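You operate a simulated robot arm through the tools that you are given. There is no shell and no other tool. Be economical: measure what you need, move in short steps, check, and stop when the job is done.

You run a simulated robot arm. Do the job below in one go: nothing can be reset, and whatever is moved stays where it is left.

Task
Set the dusk sensor to 80 lux and 5 minutes, then test it.
Fine: open the sensor lid for the dials and shut it again; switch the sensor on and press the red TEST button once, so that the green garden lamp is lit; leave the mode dial.

It is judged by the outcome, as a careful person would: the job done as asked, and still so three seconds after it is handed in. It fails if anything else is knocked over, pushed out of place, dropped, spilled or broken. A push-on lid holds only when it is set on centred and level and pressed home; a screw cap is set on level and turned clockwise until tight.

Robot
A 7-joint arm with a two-finger parallel gripper, fixed in place. Base frame: the origin is at the foot of the arm, x ahead of it, y to its left, z up. Lengths are in cm, angles in rad, forces in N, time in s.
With the tool pointing down near the work surface it reaches from about 46 to 92 cm from the base axis. Its first joint turns from -2.007 to 2.007 rad. Payload 3.91 kg.
Tool frame: the origin (TCP) lies between the finger pads and is the grasp point; the fingertips stand 3 cm ahead of it; z points along the fingers, y is the line along which they close. The gripper opens to 11 cm. The fingers are 2 cm wide and 1 cm thick; the gripper's body (4.8 by 11.2 cm) begins 5.5 cm behind the TCP.
Orientation is told as [roll, pitch, yaw] about the base's x, y, z axes, in that order, counted from this pose: with the fingers straight down and closing along the base's y, the tool's x points along the base's -x, its y along +y and its z along -z.

Tools
- The arm moves only by the tool move_arm. Its argument "series" is text: rows parted by semicolons, each of 7 numbers parted by spaces: the turn, a rotation vector about the base's x, y, z in rad, then the shift along the base's x, y, z in mm, then the finger opening in mm, from 0 to 110. In form: rx ry rz x y z fingers; .... A call has 1 to 12 rows; each row shifts and turns the commanded pose from where the row before left it. Each row takes 0.2 s and may step no farther than 5 cm and 0.15 rad from the row before; otherwise, or with a gripper value out of range, the whole call is refused. Where a pose cannot be reached the arm comes as near as it can. A force on the tool above 40 N (or 10 N above the force at the start of the call, whichever is more), or a blocked arm, ends the call early, and 0.2 s more pass. Each finger travels about 15.3 cm/s and halts on what it meets, pressing with about 31 N; the grip force reading is that of the motor and also rises with nothing between the fingers. The clock runs only during rows and for 0.2 s after the last one: add rows that do not move to give the fingers time. It gives the time, the measured TCP pose, the force on the tool (base axes), the opening and the grip force at its end, in the units of the frame above (readings bear some noise), with the torque about the TCP (base axes, N m) and any sound that the robot's microphone picked up.
- Cameras (640 x 400 px; columns grow to the right, rows downward): "scene" is fixed at [5.07, 49.34, 167.31]; the picture's right is [-0.50, -0.87, 0.00], its down [-0.45, 0.26, -0.85] and it looks along [0.74, -0.42, -0.52] (base axes); focal length 328 px, centre (320, 200). "wrist" rides on the gripper at [7.2, 1.7, -10.3] in the tool frame; the picture's right is [-0.23, 0.97, 0.00], its down [-0.76, -0.18, -0.62] and it looks along [-0.61, -0.14, 0.78] (tool axes); focal length 222 px, centre (320, 200). There is no depth. A picture from a camera that has moved, and an enlarged one, comes with that camera's place and axes in the base frame and with its lens. The place of the scene camera against the robot may be out by one fixed shift of up to 1.2 cm in any direction.
- snapshot(camera): a new picture of that camera. No time passes.
- lift_body(by): slides the trunk up (or, below 0, down) by that many cm; the arm rides with it, the base frame stays. It gives what a move gives, with no picture.
- inspect(camera, box): a new picture of the part [left, top, right, bottom] of that camera's present view, enlarged. No time passes.
- close_job(): hands the job in; it is judged then, once.

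Go step by step. Nothing tells you positions but the pictures and the camera data: compare them with the known pose of the tool, close in by small moves and look again before you grip or let go. The budget is 120 turns and 64 pictures, counting those below and the enlarged ones. Unless the task says otherwise, let go and move clear before handing in, and close with one line.

The tools are called after ">>>" as name(argument=value, ...) on one line, values as JSON. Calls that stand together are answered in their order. move_arm: Moves the arm, as the interface text tells. Its arguments: {"type":"object","properties":{"series":{"type":"string"}},"required":["series"]} The other tools are called the same way: lift_body (by) slides the trunk up or down; snapshot (camera) takes a picture; inspect (camera, box) takes an enlarged picture of a part of a camera's view; close_job () hands the job in.

At the start:

```text
clock: 0.0
tool_pos: [55.13, -7.21, 133.51]
tcp_rot: [0.0, 0.002, -0.001]
wrist_force: [0.1, -0.3, -1.2]
moment: [-0.01, -0.02, -0.02]
width: 11.0
gripper_force: 0.1
trunk travel left (down, up): [-82.5, 16.5]
```

scene: 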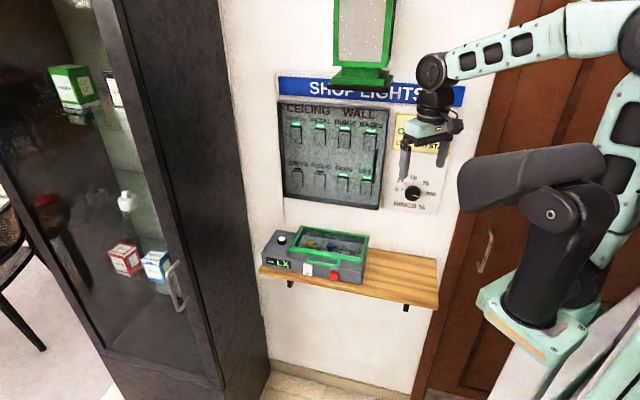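
wrist: 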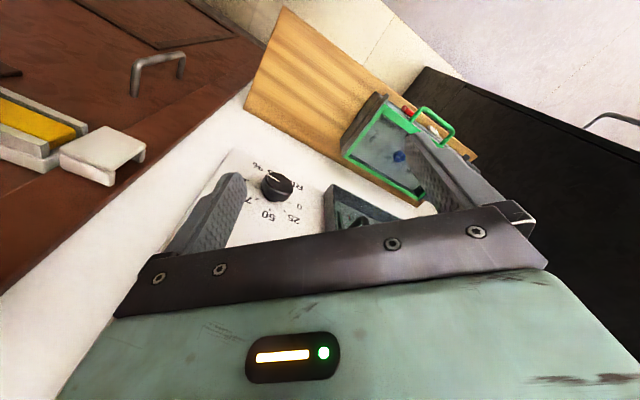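

I see a wall panel and a shelf carrying a grey sensor box with a green-framed lid. I'll enlarge the box to read it.

>>> inspect(camera="scene", box=[245, 210, 445, 320])

>>> inspect(camera="wrist", box=[320, 70, 500, 220])

```text
3.20 times, centred on (345, 265) of scene
camera zoom: at [5.07, 49.34, 167.31], right [-0.5, -0.87, 0.0], down [-0.45, 0.26, -0.85], along [0.74, -0.42, -0.52], focal length 1051 px, centre (240, -8)
```

zoom: 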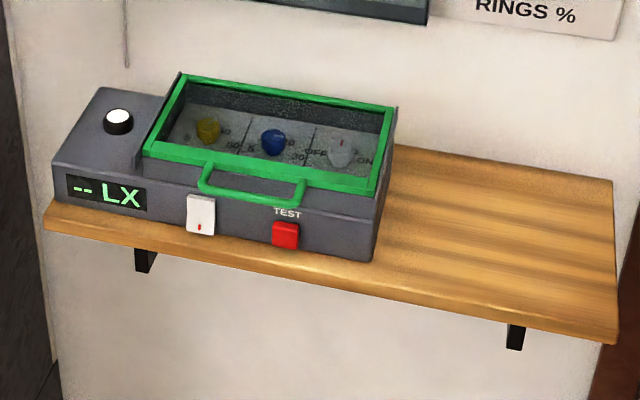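

```text
2.67 times, centred on (410, 145) of wrist
camera zoom: at [47.84, -5.48, 143.99], right [0.23, 0.97, 0.0], down [0.76, -0.18, 0.62], along [0.61, -0.14, -0.78], focal length 592 px, centre (80, 347)
```

zoom: 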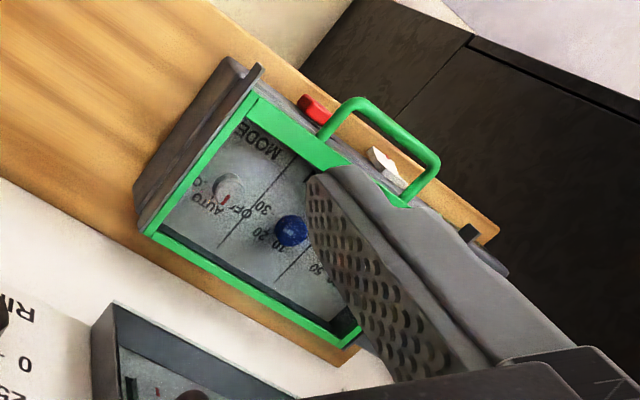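

The box front faces roughly (-x,+y), with its lid about 22 x 13 cm, z about 102. I need a closer look at the dials, handle and switches.

>>> inspect(camera="scene", box=[285, 228, 371, 282])

>>> inspect(camera="scene", box=[300, 0, 460, 100])

```text
7.41 times, centred on (328, 255) of scene
camera zoom: at [5.07, 49.34, 167.31], right [-0.5, -0.87, 0.0], down [-0.45, 0.26, -0.85], along [0.74, -0.42, -0.52], focal length 2433 px, centre (261, -207)
```

zoom: 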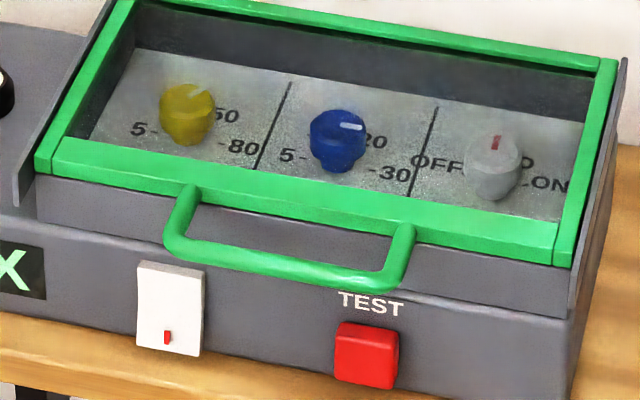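

```text
4.00 times, centred on (380, 50) of scene
camera zoom: at [5.07, 49.34, 167.31], right [-0.5, -0.87, 0.0], down [-0.45, 0.26, -0.85], along [0.74, -0.42, -0.52], focal length 1314 px, centre (80, 800)
```

zoom: 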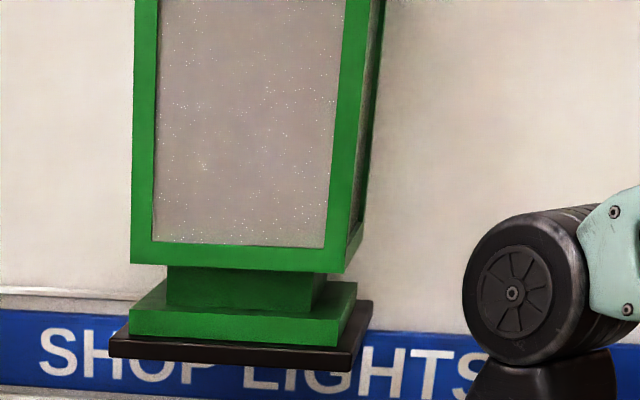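

The lid looks hinged at the wall side, with its handle bar along 45° centred near (67, 13, 102). I'll yaw the tool 45° so the fingers close across the bar, move above it and lower the trunk.

>>> move_arm(series="0 0 0.131 16 37 0 110;0 0 0.131 16 37 0 110;0 0 0.131 16 37 0 110;0 0 0.131 16 37 0 110;0 0 0.131 16 37 0 110;0 0 0.131 16 37 0 60;0 0 0 0 0 0 40;0 0 0 0 0 0 40")

>>> lift_body(by=-16)

>>> snapshot(camera="wrist")

```text
clock: 1.8
tool_pos: [64.67, 14.98, 133.61]
tcp_rot: [0.001, 0.0, 0.787]
wrist_force: [-0.4, 0.0, -0.6]
moment: [-0.02, -0.03, -0.05]
width: 4.01
gripper_force: 0.0
trunk travel left (down, up): [-82.5, 16.5]
```

```text
clock: 3.6
tool_pos: [64.64, 14.93, 117.63]
tcp_rot: [0.001, -0.001, 0.788]
wrist_force: [0.0, 0.3, 0.0]
moment: [-0.02, 0.02, -0.06]
width: 4.0
gripper_force: 0.1
trunk travel left (down, up): [-66.5, 32.5]
```

```text
57 pictures are left
camera wrist: at [58.37, 11.03, 128.05], right [-0.53, 0.85, 0.0], down [0.66, 0.41, 0.62], along [0.53, 0.33, -0.78], focal length 222 px, centre (320, 200)
```

wrist: 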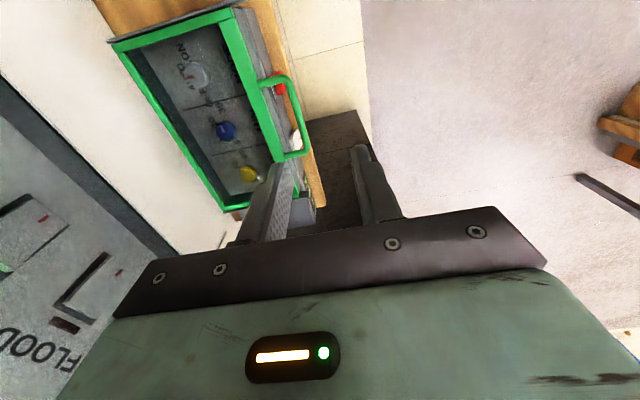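

The handle and dials are visible; I'll enlarge to measure.

>>> inspect(camera="wrist", box=[100, 0, 356, 230])

```text
1.74 times, centred on (228, 115) of wrist
camera zoom: at [58.37, 11.03, 128.05], right [-0.53, 0.85, 0.0], down [0.66, 0.41, 0.62], along [0.53, 0.33, -0.78], focal length 386 px, centre (480, 348)
```

zoom: 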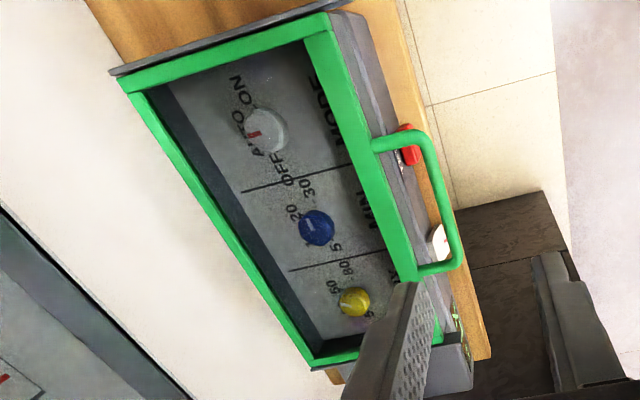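

The bar runs mid (67.0, 13.6), z about 101.6. I'll align above it and check before descending.

>>> move_arm(series="0 0 0 12 -6 -30 40;0 0 0 11 -7 -30 26;0 0 0 0 0 -25 26;0 0 0 0 0 0 26")

>>> snapshot(camera="wrist")

```text
clock: 4.6
tool_pos: [66.92, 13.67, 109.08]
tcp_rot: [0.0, -0.001, 0.787]
wrist_force: [-0.4, -0.3, 0.8]
moment: [0.04, -0.03, -0.01]
width: 2.6
gripper_force: 0.0
trunk travel left (down, up): [-66.5, 32.5]
```

```text
55 pictures are left
camera wrist: at [60.66, 9.71, 119.58], right [-0.53, 0.85, 0.0], down [0.66, 0.41, 0.62], along [0.53, 0.33, -0.78], focal length 222 px, centre (320, 200)
```

wrist: 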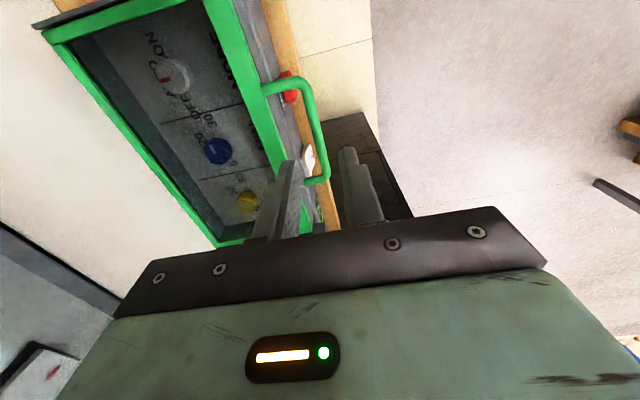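

Alignment looks good; descending with fingers straddling the bar, then closing.

>>> move_arm(series="0 0 0 0 0 -30 26;0 0 0 0 0 -30 26;0 0 0 0 0 -5 26;0 0 0 0 0 0 26")

>>> snapshot(camera="wrist")

```text
clock: 5.6
tool_pos: [66.93, 13.64, 102.49]
tcp_rot: [0.0, -0.001, 0.789]
wrist_force: [0.2, -0.2, 0.4]
moment: [0.01, -0.04, 0.03]
width: 2.62
gripper_force: 0.1
trunk travel left (down, up): [-66.5, 32.5]
```

```text
54 pictures are left
camera wrist: at [60.66, 9.7, 113.06], right [-0.53, 0.85, 0.0], down [0.66, 0.41, 0.62], along [0.53, 0.33, -0.78], focal length 222 px, centre (320, 200)
```

wrist: 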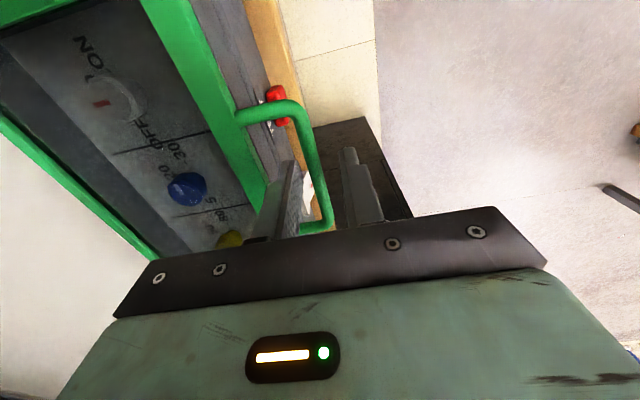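

The bar is between the fingers; close.

>>> move_arm(series="0 0 0 0 0 0 12;0 0 0 0 0 0 5;0 0 0 0 0 0 5")

```text
clock: 6.4
tool_pos: [66.94, 13.61, 102.72]
tcp_rot: [0.001, 0.0, 0.786]
wrist_force: [2.7, -4.1, -1.8]
moment: [0.14, -0.31, 0.64]
width: 0.85
gripper_force: 45.1
trunk travel left (down, up): [-66.5, 32.5]
```

Gripped. Small lift along the hinge arc to test.

>>> move_arm(series="0 0 0 0 0 6 5;0 0 0 0.5 -0.5 6 5;0 0 0 0.8 -0.8 8 5;0 0 0 0 0 0 5")

>>> inspect(camera="scene", box=[245, 190, 405, 300])

```text
clock: 6.9
tool_pos: [66.92, 13.53, 102.75]
tcp_rot: [0.002, 0.01, 0.79]
wrist_force: [10.3, 4.4, -20.0]
moment: [0.95, -0.94, 0.51]
width: 0.87
gripper_force: 45.2
trunk travel left (down, up): [-66.5, 32.5]
stopped in row 2: the force on the tool passed its limit at 42 N (the readings are from after the stop); the commanded pose is now the measured one
```

```text
3.64 times, centred on (325, 245) of scene
camera zoom: at [5.07, 49.34, 167.31], right [-0.5, -0.87, 0.0], down [-0.45, 0.26, -0.85], along [0.74, -0.42, -0.52], focal length 1194 px, centre (302, 36)
```

zoom: 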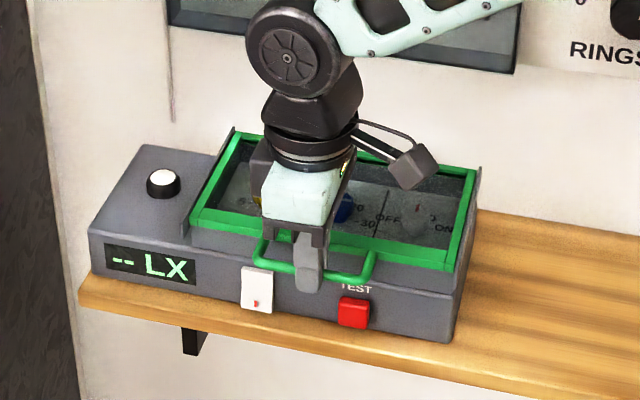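

Lifting is resisted firmly. The lid sits between two side rails, so it may slide; I'll try a gentle pull toward the room (+n).

>>> move_arm(series="0 0 0 -2 2 0 5;0 0 0 -3 3 0 5;0 0 0 -4 4 0 5;0 0 0 0 0 0 5")

>>> inspect(camera="scene", box=[245, 190, 405, 300])

```text
clock: 7.9
tool_pos: [66.05, 14.52, 102.84]
tcp_rot: [0.004, 0.012, 0.787]
wrist_force: [9.7, 10.7, -35.1]
moment: [0.49, -0.5, 0.48]
width: 0.86
gripper_force: 44.6
trunk travel left (down, up): [-66.5, 32.5]
```

```text
3.64 times, centred on (325, 245) of scene
camera zoom: at [5.07, 49.34, 167.31], right [-0.5, -0.87, 0.0], down [-0.45, 0.26, -0.85], along [0.74, -0.42, -0.52], focal length 1194 px, centre (302, 36)
```

zoom: 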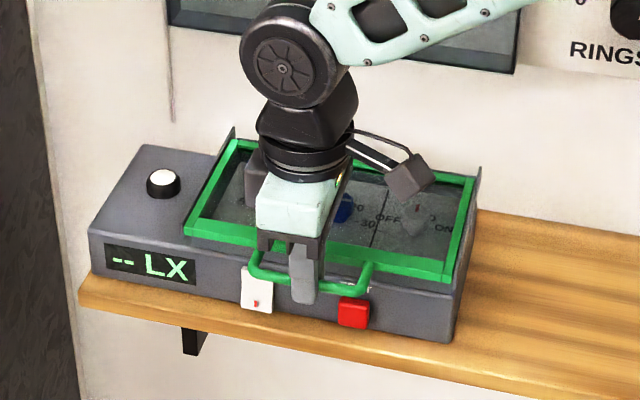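

It slides toward the room. I'll relax the upward strain and pull on in small steps.

>>> move_arm(series="0 0 0 0 0 -2 5;0 0 0 0 0 -1 5;0 0 0 0 0 0 5")

>>> move_arm(series="0 0 0 -6 6 0 5;0 0 0 -6 6 0 5;0 0 0 -6 6 0 5;0 0 0 -6 6 0 5;0 0 0 0 0 0 5")

```text
clock: 8.7
tool_pos: [66.08, 14.49, 102.86]
tcp_rot: [0.001, 0.007, 0.789]
wrist_force: [9.0, 10.2, -5.6]
moment: [-0.67, 0.66, 0.52]
width: 0.86
gripper_force: 45.1
trunk travel left (down, up): [-66.5, 32.5]
```

```text
clock: 9.9
tool_pos: [63.49, 16.9, 102.72]
tcp_rot: [0.003, 0.006, 0.789]
wrist_force: [12.4, 11.2, 17.3]
moment: [-0.21, 0.13, 0.58]
width: 0.88
gripper_force: 45.0
trunk travel left (down, up): [-66.5, 32.5]
```

>>> move_arm(series="0 0 0 1 1 1 5;0 0 0 0.5 0.5 0.5 5;0 0 0 0 0 0 5")

>>> move_arm(series="0 0 0 -6 6 0 5;0 0 0 -6 6 0 5;0 0 0 -6 6 0 5;0 0 0 -6 6 0 5;0 0 0 0 0 0 5")

>>> snapshot(camera="wrist")

>>> inspect(camera="scene", box=[245, 190, 405, 300])

```text
clock: 10.7
tool_pos: [63.55, 16.99, 102.75]
tcp_rot: [0.003, 0.01, 0.788]
wrist_force: [2.9, 2.7, 9.0]
moment: [0.5, -0.51, 0.51]
width: 0.87
gripper_force: 45.3
trunk travel left (down, up): [-66.5, 32.5]
```

```text
clock: 11.9
tool_pos: [61.17, 19.31, 102.63]
tcp_rot: [0.003, 0.011, 0.789]
wrist_force: [-2.6, -1.0, 6.1]
moment: [-0.57, 0.57, 0.52]
width: 0.86
gripper_force: 44.9
trunk travel left (down, up): [-66.5, 32.5]
```

```text
51 pictures are left
camera wrist: at [55.01, 15.47, 113.25], right [-0.53, 0.85, 0.0], down [0.67, 0.42, 0.61], along [0.52, 0.33, -0.79], focal length 222 px, centre (320, 200)
```

wrist: 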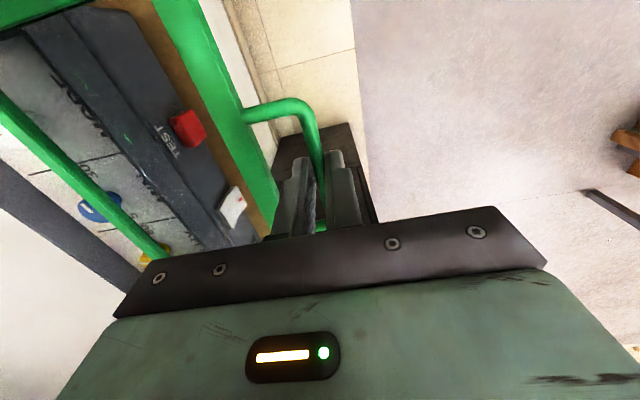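

```text
3.64 times, centred on (325, 245) of scene
camera zoom: at [5.07, 49.34, 167.31], right [-0.5, -0.87, 0.0], down [-0.45, 0.26, -0.85], along [0.74, -0.42, -0.52], focal length 1194 px, centre (302, 36)
```

zoom: 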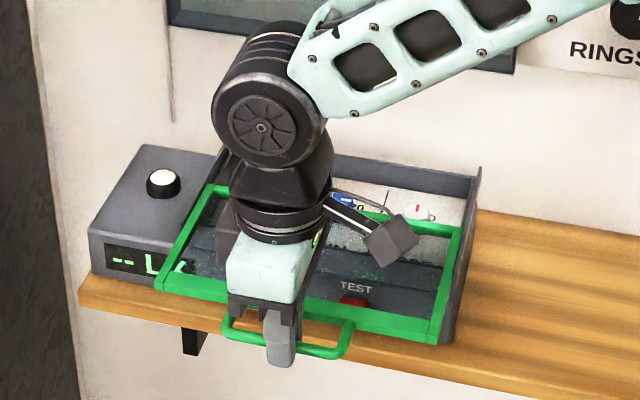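

>>> move_arm(series="0 0 0 -5 5 0 5;0 0 0 -5 5 0 5;0 0 0 0 0 0 5")

```text
clock: 12.7
tool_pos: [60.19, 20.2, 102.76]
tcp_rot: [0.004, 0.011, 0.791]
wrist_force: [-4.9, -4.0, -1.6]
moment: [-0.16, 0.18, 0.5]
width: 0.86
gripper_force: 44.8
trunk travel left (down, up): [-66.5, 32.5]
```

The lid is now about 9.4 cm out. Release gently and check it stays put.

>>> move_arm(series="0 0 0 0 0 0 12;0 0 0 0 0 0 26;0 0 0 0 0 0 26")

>>> inspect(camera="scene", box=[245, 190, 405, 300])

```text
clock: 13.5
tool_pos: [60.34, 20.3, 102.89]
tcp_rot: [0.003, 0.008, 0.788]
wrist_force: [-0.2, 0.7, 0.3]
moment: [-0.01, 0.02, 0.02]
width: 2.6
gripper_force: 0.0
trunk travel left (down, up): [-66.5, 32.5]
```

```text
3.64 times, centred on (325, 245) of scene
camera zoom: at [5.07, 49.34, 167.31], right [-0.5, -0.87, 0.0], down [-0.45, 0.26, -0.85], along [0.74, -0.42, -0.52], focal length 1194 px, centre (302, 36)
```

zoom: 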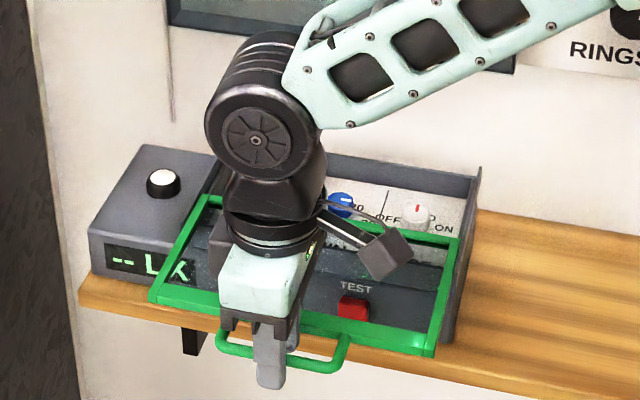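

The lid holds. I'll rise and move over the dials.

>>> move_arm(series="0 0 0 0 0 40 26;0 0 0 0 0 40 26;0 0 0 0 0 40 26;0 0 0 28 -28 0 40;0 0 0 28 -28 0 40;0 0 0 28 -28 0 40;0 0 0 28 -28 0 40;0 0 0 28 -28 0 40;0 0 0 0 0 0 40")

>>> snapshot(camera="wrist")

>>> inspect(camera="wrist", box=[180, 20, 380, 220])

```text
clock: 15.5
tool_pos: [74.26, 6.42, 114.75]
tcp_rot: [0.004, 0.009, 0.789]
wrist_force: [-0.6, -0.8, 0.7]
moment: [-0.03, -0.03, -0.03]
width: 4.0
gripper_force: 0.0
trunk travel left (down, up): [-66.5, 32.5]
```

```text
48 pictures are left
camera wrist: at [68.05, 2.56, 125.26], right [-0.53, 0.85, 0.0], down [0.67, 0.42, 0.62], along [0.52, 0.33, -0.79], focal length 222 px, centre (320, 200)
```

wrist: 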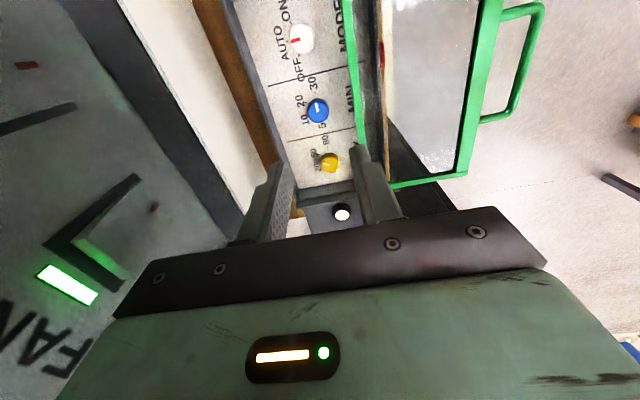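

```text
2.00 times, centred on (280, 120) of wrist
camera zoom: at [68.05, 2.56, 125.26], right [-0.53, 0.85, 0.0], down [0.67, 0.42, 0.62], along [0.52, 0.33, -0.79], focal length 444 px, centre (400, 360)
```

zoom: 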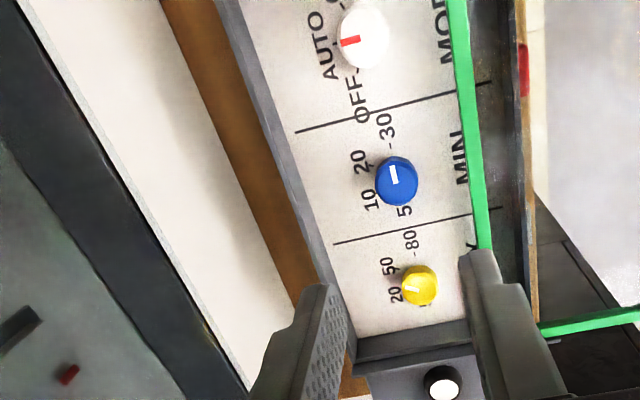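

The dials now stand clear: blue near (74.1, 6.35), yellow near (79.0, 11.0), tops z about 100. The wall panel is close behind, so I'll turn the tool to close along the box length (yaw -45°), standing off from the wall.

>>> move_arm(series="0 0 0 -28 28 0 40;0 0 0 -28 28 0 40;0 0 -0.143 0 0 0 40;0 0 -0.143 0 0 0 40;0 0 -0.143 0 0 0 40;0 0 -0.143 0 0 0 40;0 0 -0.143 0 0 0 40;0 0 -0.143 0 0 0 40;0 0 -0.143 0 0 0 40;0 0 -0.143 0 0 0 40;0 0 -0.143 0 0 0 40;0 0 -0.143 0 0 0 40")

>>> move_arm(series="0.002 -0.008 -0.144 0 0 0 40;0 0 0 25 -25 0 40;0 0 0 0 0 0 40")

>>> snapshot(camera="wrist")

```text
clock: 18.1
tool_pos: [68.66, 12.11, 114.7]
tcp_rot: [0.003, 0.008, -0.644]
wrist_force: [-0.4, -0.3, -0.5]
moment: [0.01, 0.0, -0.01]
width: 4.0
gripper_force: 0.1
trunk travel left (down, up): [-66.5, 32.5]
```

```text
clock: 18.9
tool_pos: [71.29, 9.6, 114.85]
tcp_rot: [0.009, 0.003, -0.786]
wrist_force: [-0.4, -0.3, 0.5]
moment: [-0.01, -0.01, -0.02]
width: 4.02
gripper_force: 0.0
trunk travel left (down, up): [-66.5, 32.5]
```

```text
46 pictures are left
camera wrist: at [67.21, 15.8, 125.28], right [0.85, 0.53, 0.01], down [0.41, -0.67, 0.62], along [0.33, -0.52, -0.79], focal length 222 px, centre (320, 200)
```

wrist: 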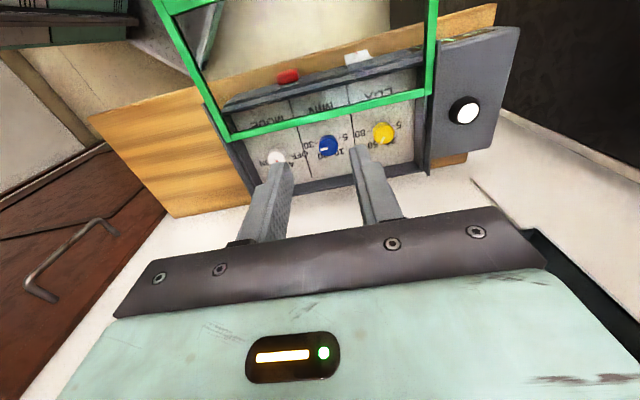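

>>> inspect(camera="wrist", box=[250, 90, 410, 190])

```text
4.00 times, centred on (330, 140) of wrist
camera zoom: at [67.21, 15.8, 125.28], right [0.85, 0.53, 0.01], down [0.41, -0.67, 0.62], along [0.33, -0.52, -0.79], focal length 888 px, centre (280, 440)
```

zoom: 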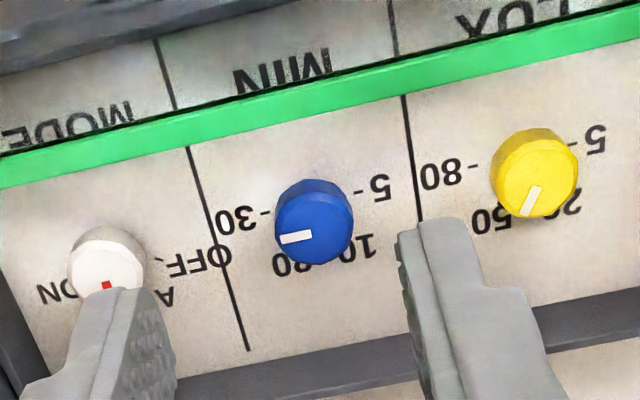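

Blue points at 30 (needs 180° CCW to 5); yellow points at 50 (needs 60° CW to 80). Start with yellow at (79.0, 11.1): pre-turn +30° and descend partway.

>>> move_arm(series="0 0 0.131 26 5 0 36;0 0 0.131 26 5 0 36;0 0 0.131 25 5 0 36;0 0 0.131 0 0 -30 36;0 0 0 0 0 -30 36;0 0 0 0 0 0 36")

>>> snapshot(camera="wrist")

>>> inspect(camera="scene", box=[245, 190, 405, 300])

```text
clock: 20.3
tool_pos: [78.95, 11.02, 108.84]
tcp_rot: [0.009, 0.003, -0.26]
wrist_force: [0.5, -0.4, 0.0]
moment: [0.03, -0.01, -0.02]
width: 3.61
gripper_force: 0.1
trunk travel left (down, up): [-66.5, 32.5]
```

```text
44 pictures are left
camera wrist: at [72.39, 14.43, 119.18], right [0.47, 0.88, 0.01], down [0.69, -0.37, 0.62], along [0.55, -0.28, -0.79], focal length 222 px, centre (320, 200)
```

wrist: 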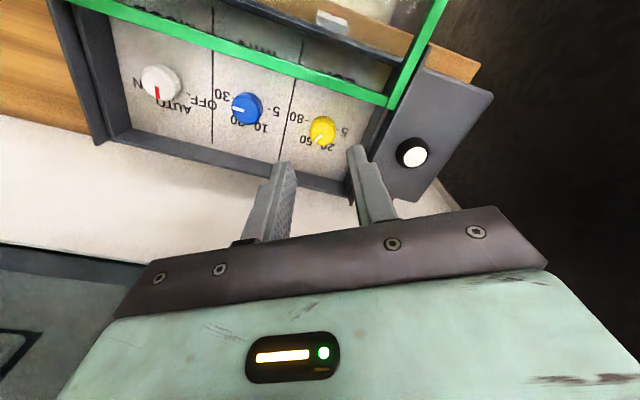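

```text
3.64 times, centred on (325, 245) of scene
camera zoom: at [5.07, 49.34, 167.31], right [-0.5, -0.87, 0.0], down [-0.45, 0.26, -0.85], along [0.74, -0.42, -0.52], focal length 1194 px, centre (302, 36)
```

zoom: 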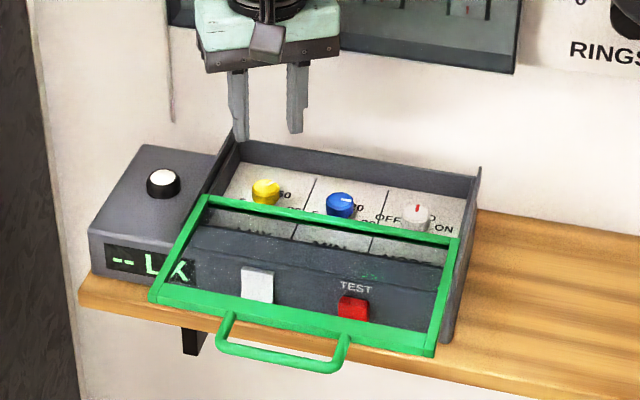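

>>> inspect(camera="wrist", box=[260, 90, 400, 190])

```text
4.00 times, centred on (330, 140) of wrist
camera zoom: at [72.39, 14.43, 119.18], right [0.47, 0.88, 0.01], down [0.69, -0.37, 0.62], along [0.55, -0.28, -0.79], focal length 888 px, centre (280, 440)
```

zoom: 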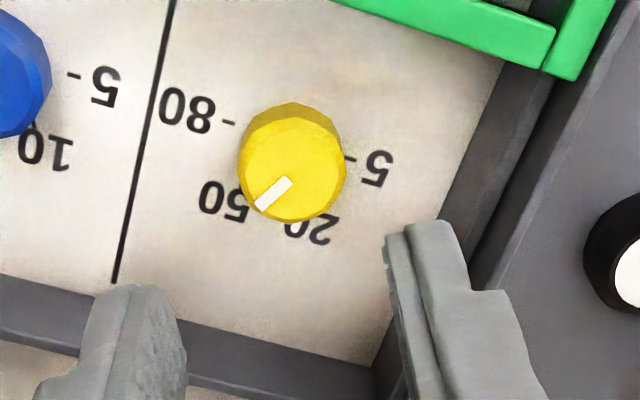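

Yellow is at about (79.1, 11.3). Correct and descend, then grip.

>>> move_arm(series="0 0 0 1.5 2.8 0 36;0 0 0 0 0 -30 36;0 0 0 0 0 -30 36;0 0 0 0 0 -11 36;0 0 0 0 0 0 36")

>>> inspect(camera="wrist", box=[240, 60, 440, 220])

```text
clock: 21.5
tool_pos: [78.96, 11.33, 101.59]
tcp_rot: [0.009, 0.005, -0.259]
wrist_force: [0.1, 0.6, -0.5]
moment: [0.07, 0.0, 0.01]
width: 3.58
gripper_force: 0.1
trunk travel left (down, up): [-66.5, 32.5]
```

```text
2.50 times, centred on (340, 140) of wrist
camera zoom: at [72.45, 14.71, 112.16], right [0.47, 0.88, 0.01], down [0.69, -0.37, 0.62], along [0.55, -0.29, -0.79], focal length 555 px, centre (270, 350)
```

zoom: 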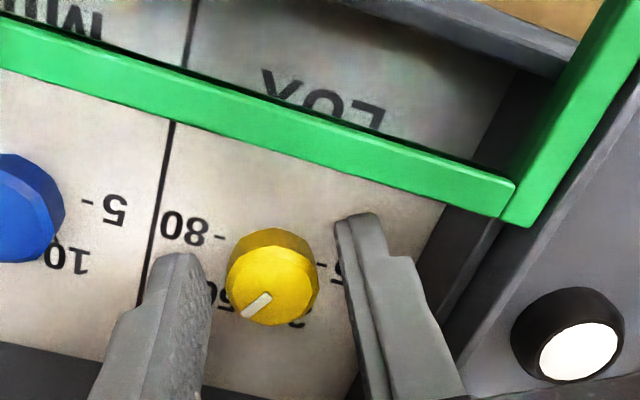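

Well centred. Grip and turn 60° clockwise.

>>> move_arm(series="0 0 0 0 0 0 24;0 0 0 0 0 0 15;0 0 0 0 0 0 15")

>>> move_arm(series="0 0 -0.131 0 0 0 15;0 0 -0.131 0 0 0 15;0 0 -0.131 0 0 0 15;0 0 -0.131 0 0 0 15;0 0 -0.131 0 0 0 15;0 0 -0.131 0 0 0 15;0 0 -0.131 0 0 0 15;0 0 -0.131 0 0 0 15;0 0 0 0 0 0 15")

>>> inspect(camera="wrist", box=[240, 60, 440, 220])

```text
clock: 22.3
tool_pos: [78.98, 11.3, 101.71]
tcp_rot: [0.007, 0.004, -0.261]
wrist_force: [-1.3, -1.5, -1.6]
moment: [-0.41, 0.13, 0.0]
width: 2.38
gripper_force: 44.6
trunk travel left (down, up): [-66.5, 32.5]
```

```text
clock: 24.3
tool_pos: [79.25, 11.44, 101.68]
tcp_rot: [0.014, 0.003, -1.31]
wrist_force: [24.9, 19.3, 2.3]
moment: [0.27, -0.28, 0.76]
width: 2.39
gripper_force: 44.7
trunk travel left (down, up): [-66.5, 32.5]
```

```text
2.50 times, centred on (340, 140) of wrist
camera zoom: at [78.87, 18.87, 112.18], right [1.0, 0.03, 0.01], down [0.02, -0.79, 0.62], along [0.03, -0.62, -0.79], focal length 555 px, centre (270, 350)
```

zoom: 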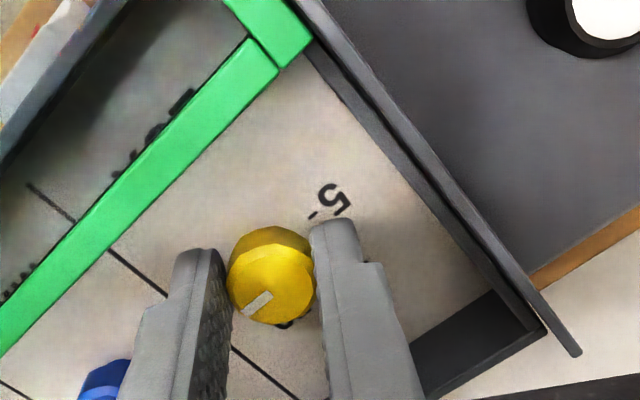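

The knob turned with the tool. Open slightly, rise, and check the pointer.

>>> move_arm(series="0 0 0 0 0 0 25;0 0 0 0 0 0 34;0 0 0 0 0 0 34;0 0 0 0 0 40 34;0 0 0 0 0 30 34;0 0 0 0 0 0 34")

>>> inspect(camera="wrist", box=[260, 90, 400, 190])

```text
clock: 25.7
tool_pos: [79.01, 11.18, 108.76]
tcp_rot: [0.009, 0.004, -1.311]
wrist_force: [-0.9, 0.0, -0.5]
moment: [0.04, -0.01, -0.01]
width: 3.4
gripper_force: 0.0
trunk travel left (down, up): [-66.5, 32.5]
```

```text
4.00 times, centred on (330, 140) of wrist
camera zoom: at [78.65, 18.67, 119.16], right [1.0, 0.03, 0.01], down [0.02, -0.79, 0.62], along [0.03, -0.62, -0.79], focal length 888 px, centre (280, 440)
```

zoom: 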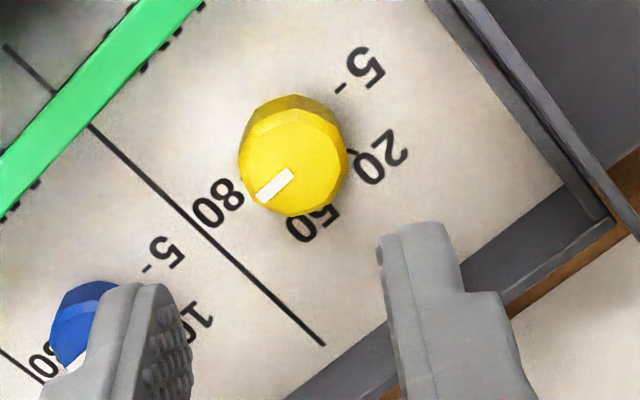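

Pointer looks near 80, maybe a few degrees past. Higher zoom to measure.

>>> inspect(camera="wrist", box=[305, 105, 355, 150])

```text
8.89 times, centred on (330, 128) of wrist
camera zoom: at [78.65, 18.67, 119.16], right [1.0, 0.03, 0.01], down [0.02, -0.79, 0.62], along [0.03, -0.62, -0.79], focal length 1974 px, centre (231, 844)
```

zoom: 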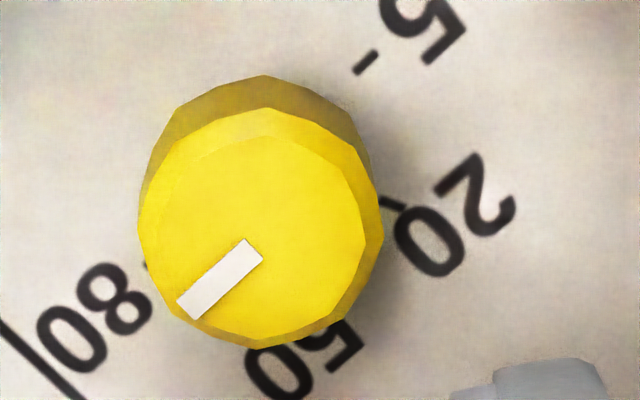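

Slope matches the 80 direction within a degree. Now move over the blue knob, already in the right pre-turn.

>>> move_arm(series="0 0 0 -24 -23 0 36;0 0 0 -24 -23 0 36;0 0 0 0 0 0 36")

>>> inspect(camera="wrist", box=[260, 90, 400, 190])

```text
clock: 26.5
tool_pos: [74.13, 6.68, 108.6]
tcp_rot: [0.01, 0.004, -1.309]
wrist_force: [-0.5, -0.5, -0.5]
moment: [0.02, 0.01, -0.05]
width: 3.6
gripper_force: 0.1
trunk travel left (down, up): [-66.5, 32.5]
```

```text
4.00 times, centred on (330, 140) of wrist
camera zoom: at [73.79, 14.08, 119.08], right [1.0, 0.03, 0.01], down [0.02, -0.79, 0.62], along [0.03, -0.62, -0.79], focal length 888 px, centre (280, 440)
```

zoom: 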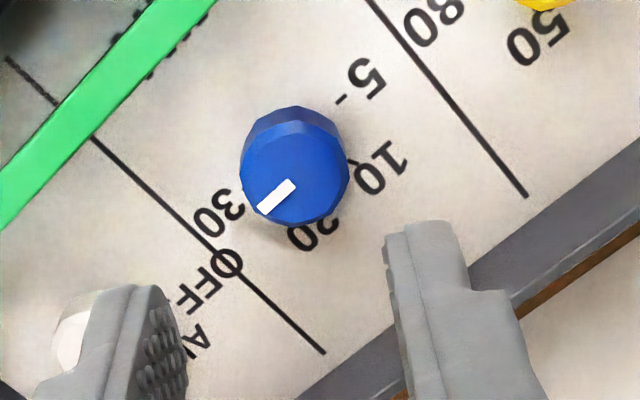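

>>> move_arm(series="0 0 0 0.9 -0.4 -30 36;0 0 0 0 0 -30 36;0 0 0 0 0 -10 36;0 0 0 0 0 0 24;0 0 0 0 0 0 15;0 0 0 0 0 0 15")

>>> move_arm(series="0 0 0.131 0 0 0 15;0 0 0.131 0 0 0 15;0 0 0.131 0 0 0 15;0 0 0.131 0 0 0 15;0 0 0.131 0 0 0 15;0 0 0.131 0 0 0 15;0 0 0.131 0 0 0 15;0 0 0.131 0 0 0 15;0 0 0 0 0 0 15")

>>> move_arm(series="0 0 0 0 0 0 25;0 0 0 0 0 0 36;0 0 0 0 0 0 36;0 0 0 0 0 30 36;0 0 0 0 0 0 36")

>>> inspect(camera="wrist", box=[260, 90, 400, 190])

```text
clock: 27.9
tool_pos: [74.36, 6.72, 101.64]
tcp_rot: [0.011, 0.006, -1.311]
wrist_force: [18.3, 3.7, 2.0]
moment: [0.18, -0.25, 0.2]
width: 2.38
gripper_force: 44.8
trunk travel left (down, up): [-66.5, 32.5]
```

```text
clock: 29.9
tool_pos: [74.36, 6.43, 101.6]
tcp_rot: [0.008, 0.005, -0.261]
wrist_force: [-7.0, -13.4, 10.1]
moment: [-0.67, 0.51, -0.05]
width: 2.39
gripper_force: 44.8
trunk travel left (down, up): [-66.5, 32.5]
```

```text
clock: 31.1
tool_pos: [74.45, 6.78, 104.7]
tcp_rot: [0.008, 0.003, -0.261]
wrist_force: [0.3, 0.5, 0.7]
moment: [-0.02, 0.02, 0.03]
width: 3.6
gripper_force: 0.1
trunk travel left (down, up): [-66.5, 32.5]
```

```text
4.00 times, centred on (330, 140) of wrist
camera zoom: at [67.85, 10.13, 115.18], right [0.47, 0.88, 0.01], down [0.69, -0.37, 0.62], along [0.55, -0.29, -0.79], focal length 888 px, centre (280, 440)
```

zoom: 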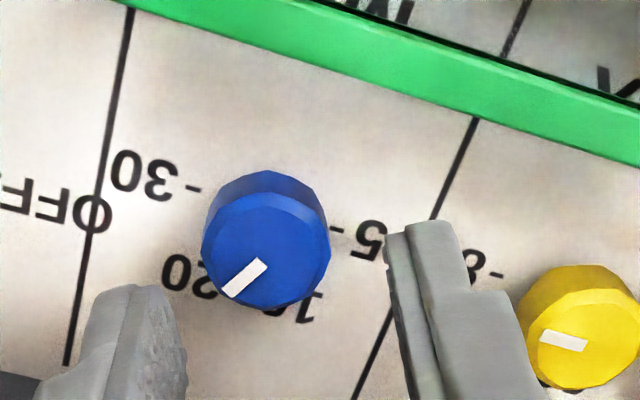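

Blue now at 20. Turn back, recentre, and take a second bite.

>>> move_arm(series="0 0 -0.131 -1.2 -1.1 0 36;0 0 -0.131 -1.2 -1.1 0 36;0 0 -0.131 0 0 0 36;0 0 -0.131 0 0 0 36;0 0 -0.131 0 0 0 36;0 0 -0.131 0 0 0 36;0 0 -0.131 0 0 0 36;0 0 -0.131 0 0 0 36;0 0 0 0 0 -31 36;0 0 0 0 0 0 24;0 0 0 0 0 0 15;0 0 0 0 0 0 15")

>>> move_arm(series="0 0 0.131 0 0 0 15;0 0 0.131 0 0 0 15;0 0 0.131 0 0 0 15;0 0 0.131 0 0 0 15;0 0 0.131 0 0 0 15;0 0 0.131 0 0 0 15;0 0 0.131 0 0 0 15;0 0 0.131 0 0 0 15;0 0 0 0 0 0 15")

>>> move_arm(series="0 0 0 0 0 0 25;0 0 0 0 0 0 36;0 0 0 0 0 0 36;0 0 0 0 0 30 36;0 0 0 0 0 0 36")

>>> inspect(camera="wrist", box=[260, 90, 400, 190])

```text
clock: 33.7
tool_pos: [74.38, 6.51, 101.79]
tcp_rot: [0.014, 0.004, -1.31]
wrist_force: [26.2, 6.4, 12.2]
moment: [0.19, -0.65, 0.0]
width: 2.83
gripper_force: 13.0
trunk travel left (down, up): [-66.5, 32.5]
```

```text
clock: 35.7
tool_pos: [74.09, 6.46, 101.55]
tcp_rot: [0.009, 0.006, -0.259]
wrist_force: [3.3, 14.2, 1.5]
moment: [0.03, 0.07, 0.11]
width: 2.32
gripper_force: 45.1
trunk travel left (down, up): [-66.5, 32.5]
```

```text
clock: 36.9
tool_pos: [74.06, 6.32, 104.66]
tcp_rot: [0.007, 0.004, -0.258]
wrist_force: [0.2, 0.3, -0.2]
moment: [0.04, -0.02, -0.01]
width: 3.59
gripper_force: 0.1
trunk travel left (down, up): [-66.5, 32.5]
```

```text
4.00 times, centred on (330, 140) of wrist
camera zoom: at [67.57, 9.86, 115.11], right [0.47, 0.88, 0.01], down [0.69, -0.37, 0.62], along [0.55, -0.29, -0.79], focal length 888 px, centre (280, 440)
```

zoom: 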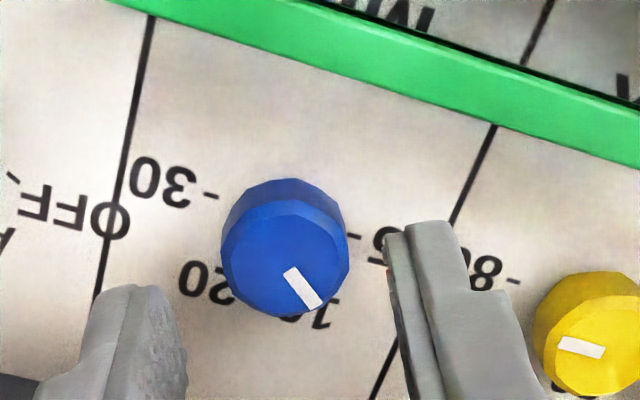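

Blue is near/just past 10. Measure precisely before the last bite.

>>> inspect(camera="wrist", box=[305, 130, 355, 175])

```text
8.89 times, centred on (330, 152) of wrist
camera zoom: at [67.57, 9.86, 115.11], right [0.47, 0.88, 0.01], down [0.69, -0.37, 0.62], along [0.55, -0.29, -0.79], focal length 1974 px, centre (231, 622)
```

zoom: 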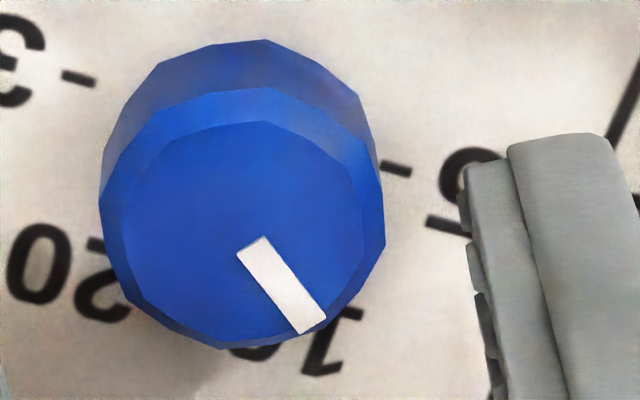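

Pointer at about 7°, 38° short of the 5 direction. Recentre, grip, and check before turning.

>>> move_arm(series="0 0 -0.145 0.5 1.8 0 36;0 0 -0.145 0 0 0 36;0 0 -0.145 0 0 0 36;0 0 -0.145 0 0 0 36;0 0 -0.145 0 0 0 36;0 0 -0.145 0 0 0 36;0 0 0 0 0 0 36")

>>> inspect(camera="wrist", box=[260, 90, 400, 190])

```text
clock: 38.5
tool_pos: [74.11, 6.56, 104.54]
tcp_rot: [0.011, 0.005, -1.132]
wrist_force: [0.2, 0.1, 0.2]
moment: [-0.02, 0.01, 0.01]
width: 3.61
gripper_force: 0.2
trunk travel left (down, up): [-66.5, 32.5]
```

```text
4.00 times, centred on (330, 140) of wrist
camera zoom: at [72.53, 13.83, 115.06], right [0.98, 0.21, 0.01], down [0.16, -0.77, 0.62], along [0.13, -0.6, -0.79], focal length 888 px, centre (280, 440)
```

zoom: 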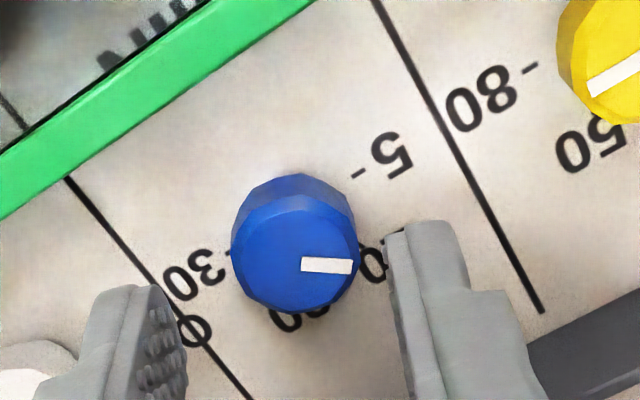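

>>> move_arm(series="0 0 0 1 1 -29 36;0 0 0 0 0 0 28;0 0 0 0 0 0 24;0 0 0 0 0 0 15;0 0 0 0 0 0 15;0 0 0 0 0 0 15")

>>> inspect(camera="wrist", box=[280, 140, 360, 200])

```text
clock: 39.9
tool_pos: [74.39, 6.68, 101.74]
tcp_rot: [0.01, 0.004, -1.131]
wrist_force: [8.5, 1.5, -0.9]
moment: [-0.18, -0.15, 0.05]
width: 2.34
gripper_force: 44.9
trunk travel left (down, up): [-66.5, 32.5]
```

```text
6.67 times, centred on (320, 170) of wrist
camera zoom: at [72.71, 13.95, 112.18], right [0.98, 0.21, 0.01], down [0.16, -0.77, 0.62], along [0.14, -0.6, -0.79], focal length 1481 px, centre (320, 400)
```

zoom: 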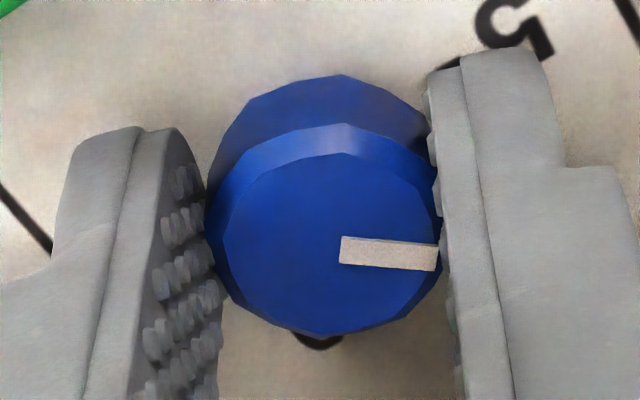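

Pointer at about 5°; turn 40° CCW.

>>> move_arm(series="0 0 0.139 0 0 0 15;0 0 0.139 0 0 0 15;0 0 0.139 0 0 0 15;0 0 0.139 0 0 0 15;0 0 0.139 0 0 0 15;0 0 0 0 0 0 15")

>>> move_arm(series="0 0 0 0 0 0 25;0 0 0 0 0 0 36;0 0 0 0 0 0 36;0 0 0 0 0 40 36;0 0 0 0 0 20 36;0 0 0 0 0 0 36")

>>> inspect(camera="wrist", box=[300, 110, 360, 155])

>>> snapshot(camera="wrist")

```text
clock: 41.3
tool_pos: [74.19, 6.55, 101.77]
tcp_rot: [0.007, 0.005, -0.434]
wrist_force: [-9.3, -10.2, 6.2]
moment: [-0.62, 0.43, -0.03]
width: 2.32
gripper_force: 44.6
trunk travel left (down, up): [-66.5, 32.5]
```

```text
clock: 42.7
tool_pos: [74.27, 6.67, 107.69]
tcp_rot: [0.009, 0.004, -0.437]
wrist_force: [-0.5, 0.4, 0.2]
moment: [0.0, 0.01, -0.02]
width: 3.63
gripper_force: 0.0
trunk travel left (down, up): [-66.5, 32.5]
```

```text
8.89 times, centred on (330, 132) of wrist
camera zoom: at [68.36, 11.23, 118.15], right [0.62, 0.79, 0.01], down [0.61, -0.49, 0.62], along [0.49, -0.38, -0.79], focal length 1974 px, centre (231, 800)
```

zoom: 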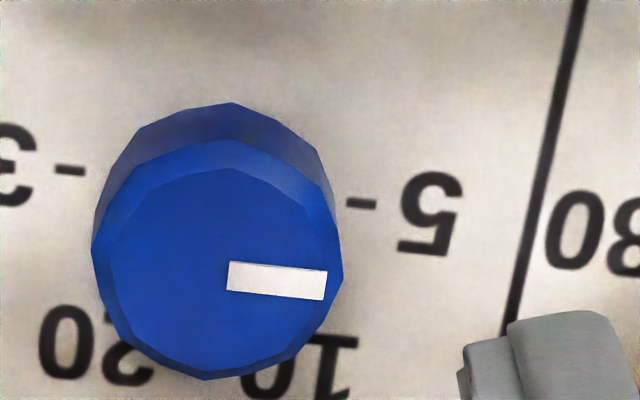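

```text
30 pictures are left
camera wrist: at [68.36, 11.23, 118.15], right [0.62, 0.79, 0.01], down [0.61, -0.49, 0.62], along [0.49, -0.38, -0.79], focal length 222 px, centre (320, 200)
```

wrist: 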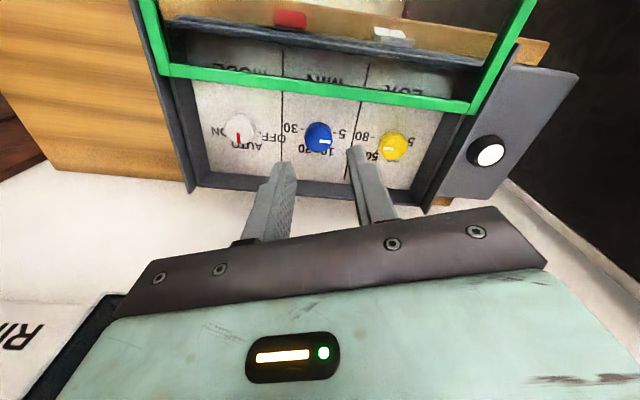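

Both dials read right (80 and 5). Next: move out beyond the handle bar and push the lid shut with the two fingers side by side.

>>> move_arm(series="0 0 0 0 0 30 40;0 0 -0.116 -33 33 0 40;0 0 -0.116 -33 33 0 40;0 0 -0.116 -33 33 0 40;0 0 0 -33 33 0 40;0 0 0 -34 32 0 40;0 0 0 0 0 0 40")

>>> snapshot(camera="wrist")

```text
clock: 44.3
tool_pos: [57.59, 23.17, 110.64]
tcp_rot: [0.008, 0.005, -0.786]
wrist_force: [0.4, 0.7, -0.3]
moment: [-0.01, 0.0, -0.03]
width: 4.01
gripper_force: 0.1
trunk travel left (down, up): [-66.5, 32.5]
```

```text
29 pictures are left
camera wrist: at [53.6, 29.37, 121.19], right [0.85, 0.53, 0.01], down [0.41, -0.67, 0.62], along [0.33, -0.52, -0.79], focal length 222 px, centre (320, 200)
```

wrist: 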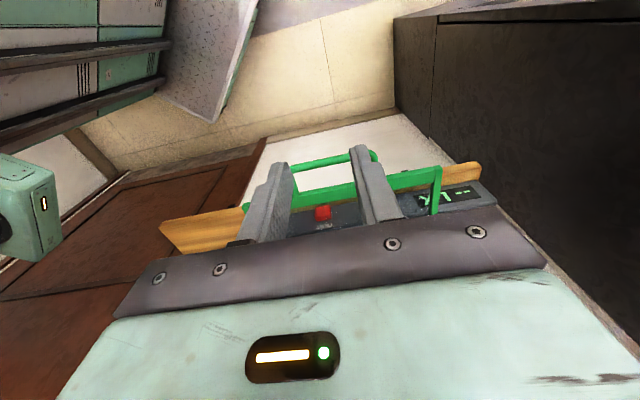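

>>> move_arm(series="0 0 0 0 0 -42 40;0 0 0 0 0 -42 40;0 0 0 7 -7 0 40;0 0 0 7 -7 0 40;0 0 0 7 -7 0 40;0 0 0 7 -7 0 40;0 0 0 7 -7 0 40;0 0 0 7 -7 0 40;0 0 0 7 -7 0 40;0 0 0 7 -7 0 40;0 0 0 0 0 0 40")

>>> inspect(camera="scene", box=[245, 190, 405, 300])

```text
clock: 46.7
tool_pos: [63.21, 17.43, 102.2]
tcp_rot: [0.008, 0.003, -0.783]
wrist_force: [0.3, 0.2, -0.5]
moment: [-0.03, 0.01, 0.01]
width: 4.02
gripper_force: 0.1
trunk travel left (down, up): [-66.5, 32.5]
```

```text
3.64 times, centred on (325, 245) of scene
camera zoom: at [5.07, 49.34, 167.31], right [-0.5, -0.87, 0.0], down [-0.45, 0.26, -0.85], along [0.74, -0.42, -0.52], focal length 1194 px, centre (302, 36)
```

zoom: 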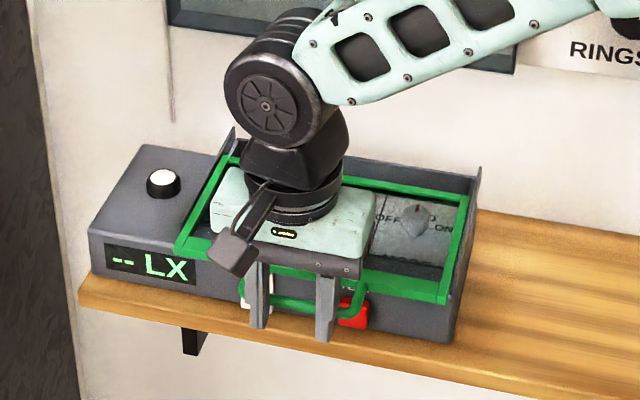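

The lid slides easily. Push on to the end.

>>> move_arm(series="0 0 0 6 -6 0 40;0 0 0 6 -6 0 40;0 0 0 6 -6 0 40;0 0 0 6 -6 0 40;0 0 0 3 -3 0 40;0 0 0 0 0 0 40")

>>> move_arm(series="0 0 0 1.5 -1.5 0 40;0 0 0 1.5 -1.5 0 40;0 0 0 1.5 -1.5 0 40;0 0 0 0 0 0 40")

```text
clock: 48.1
tool_pos: [65.93, 14.77, 102.22]
tcp_rot: [0.009, 0.003, -0.784]
wrist_force: [1.1, 0.1, -0.1]
moment: [0.04, 0.0, 0.0]
width: 4.01
gripper_force: 0.1
trunk travel left (down, up): [-66.5, 32.5]
```

```text
clock: 49.1
tool_pos: [66.21, 14.51, 102.3]
tcp_rot: [0.009, 0.006, -0.784]
wrist_force: [-10.0, 9.8, -1.1]
moment: [0.11, 0.15, 0.32]
width: 3.96
gripper_force: 0.1
trunk travel left (down, up): [-66.5, 32.5]
```

>>> move_arm(series="0 0 0 1 -1 0 40;0 0 0 0 0 0 40")

>>> move_arm(series="0 0 0 -20 20 0 40;0 0 0 -30 30 0 20;0 0 0 -30 30 0 0;0 0 0 -20 20 0 0;0 0 0 0 0 0 0")

>>> inspect(camera="scene", box=[245, 190, 405, 300])

>>> inspect(camera="wrist", box=[200, 60, 480, 235])

```text
clock: 49.7
tool_pos: [66.25, 14.52, 102.2]
tcp_rot: [0.009, 0.005, -0.782]
wrist_force: [-19.6, 16.8, -3.8]
moment: [0.38, 0.23, 0.58]
width: 3.92
gripper_force: 0.0
trunk travel left (down, up): [-66.5, 32.5]
```

```text
clock: 50.9
tool_pos: [56.39, 24.33, 102.3]
tcp_rot: [0.011, 0.003, -0.785]
wrist_force: [0.0, -0.3, 0.2]
moment: [-0.01, 0.02, 0.01]
width: 0.0
gripper_force: 30.8
trunk travel left (down, up): [-66.5, 32.5]
```

```text
3.64 times, centred on (325, 245) of scene
camera zoom: at [5.07, 49.34, 167.31], right [-0.5, -0.87, 0.0], down [-0.45, 0.26, -0.85], along [0.74, -0.42, -0.52], focal length 1194 px, centre (302, 36)
```

zoom: 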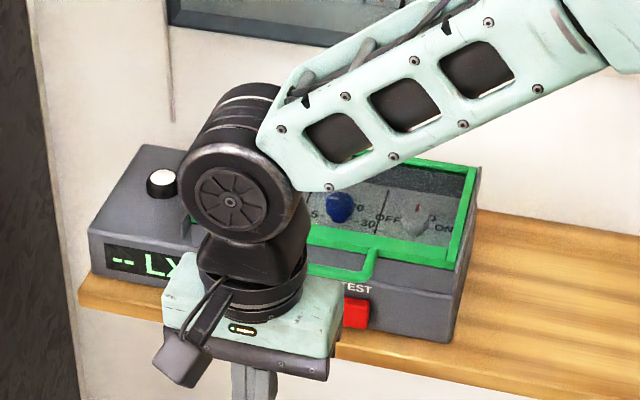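

```text
2.29 times, centred on (340, 148) of wrist
camera zoom: at [52.48, 30.53, 112.77], right [0.85, 0.53, 0.01], down [0.41, -0.67, 0.62], along [0.33, -0.52, -0.79], focal length 508 px, centre (274, 320)
```

zoom: 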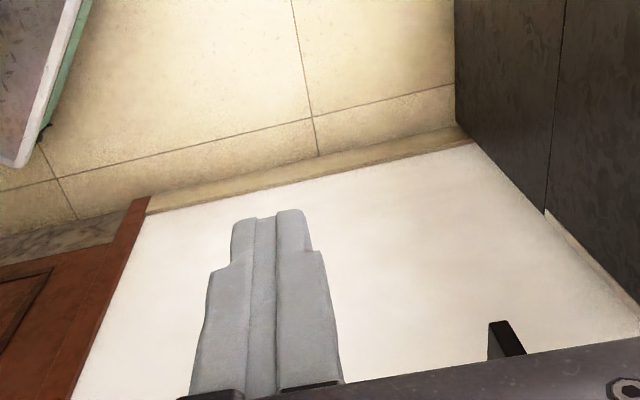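

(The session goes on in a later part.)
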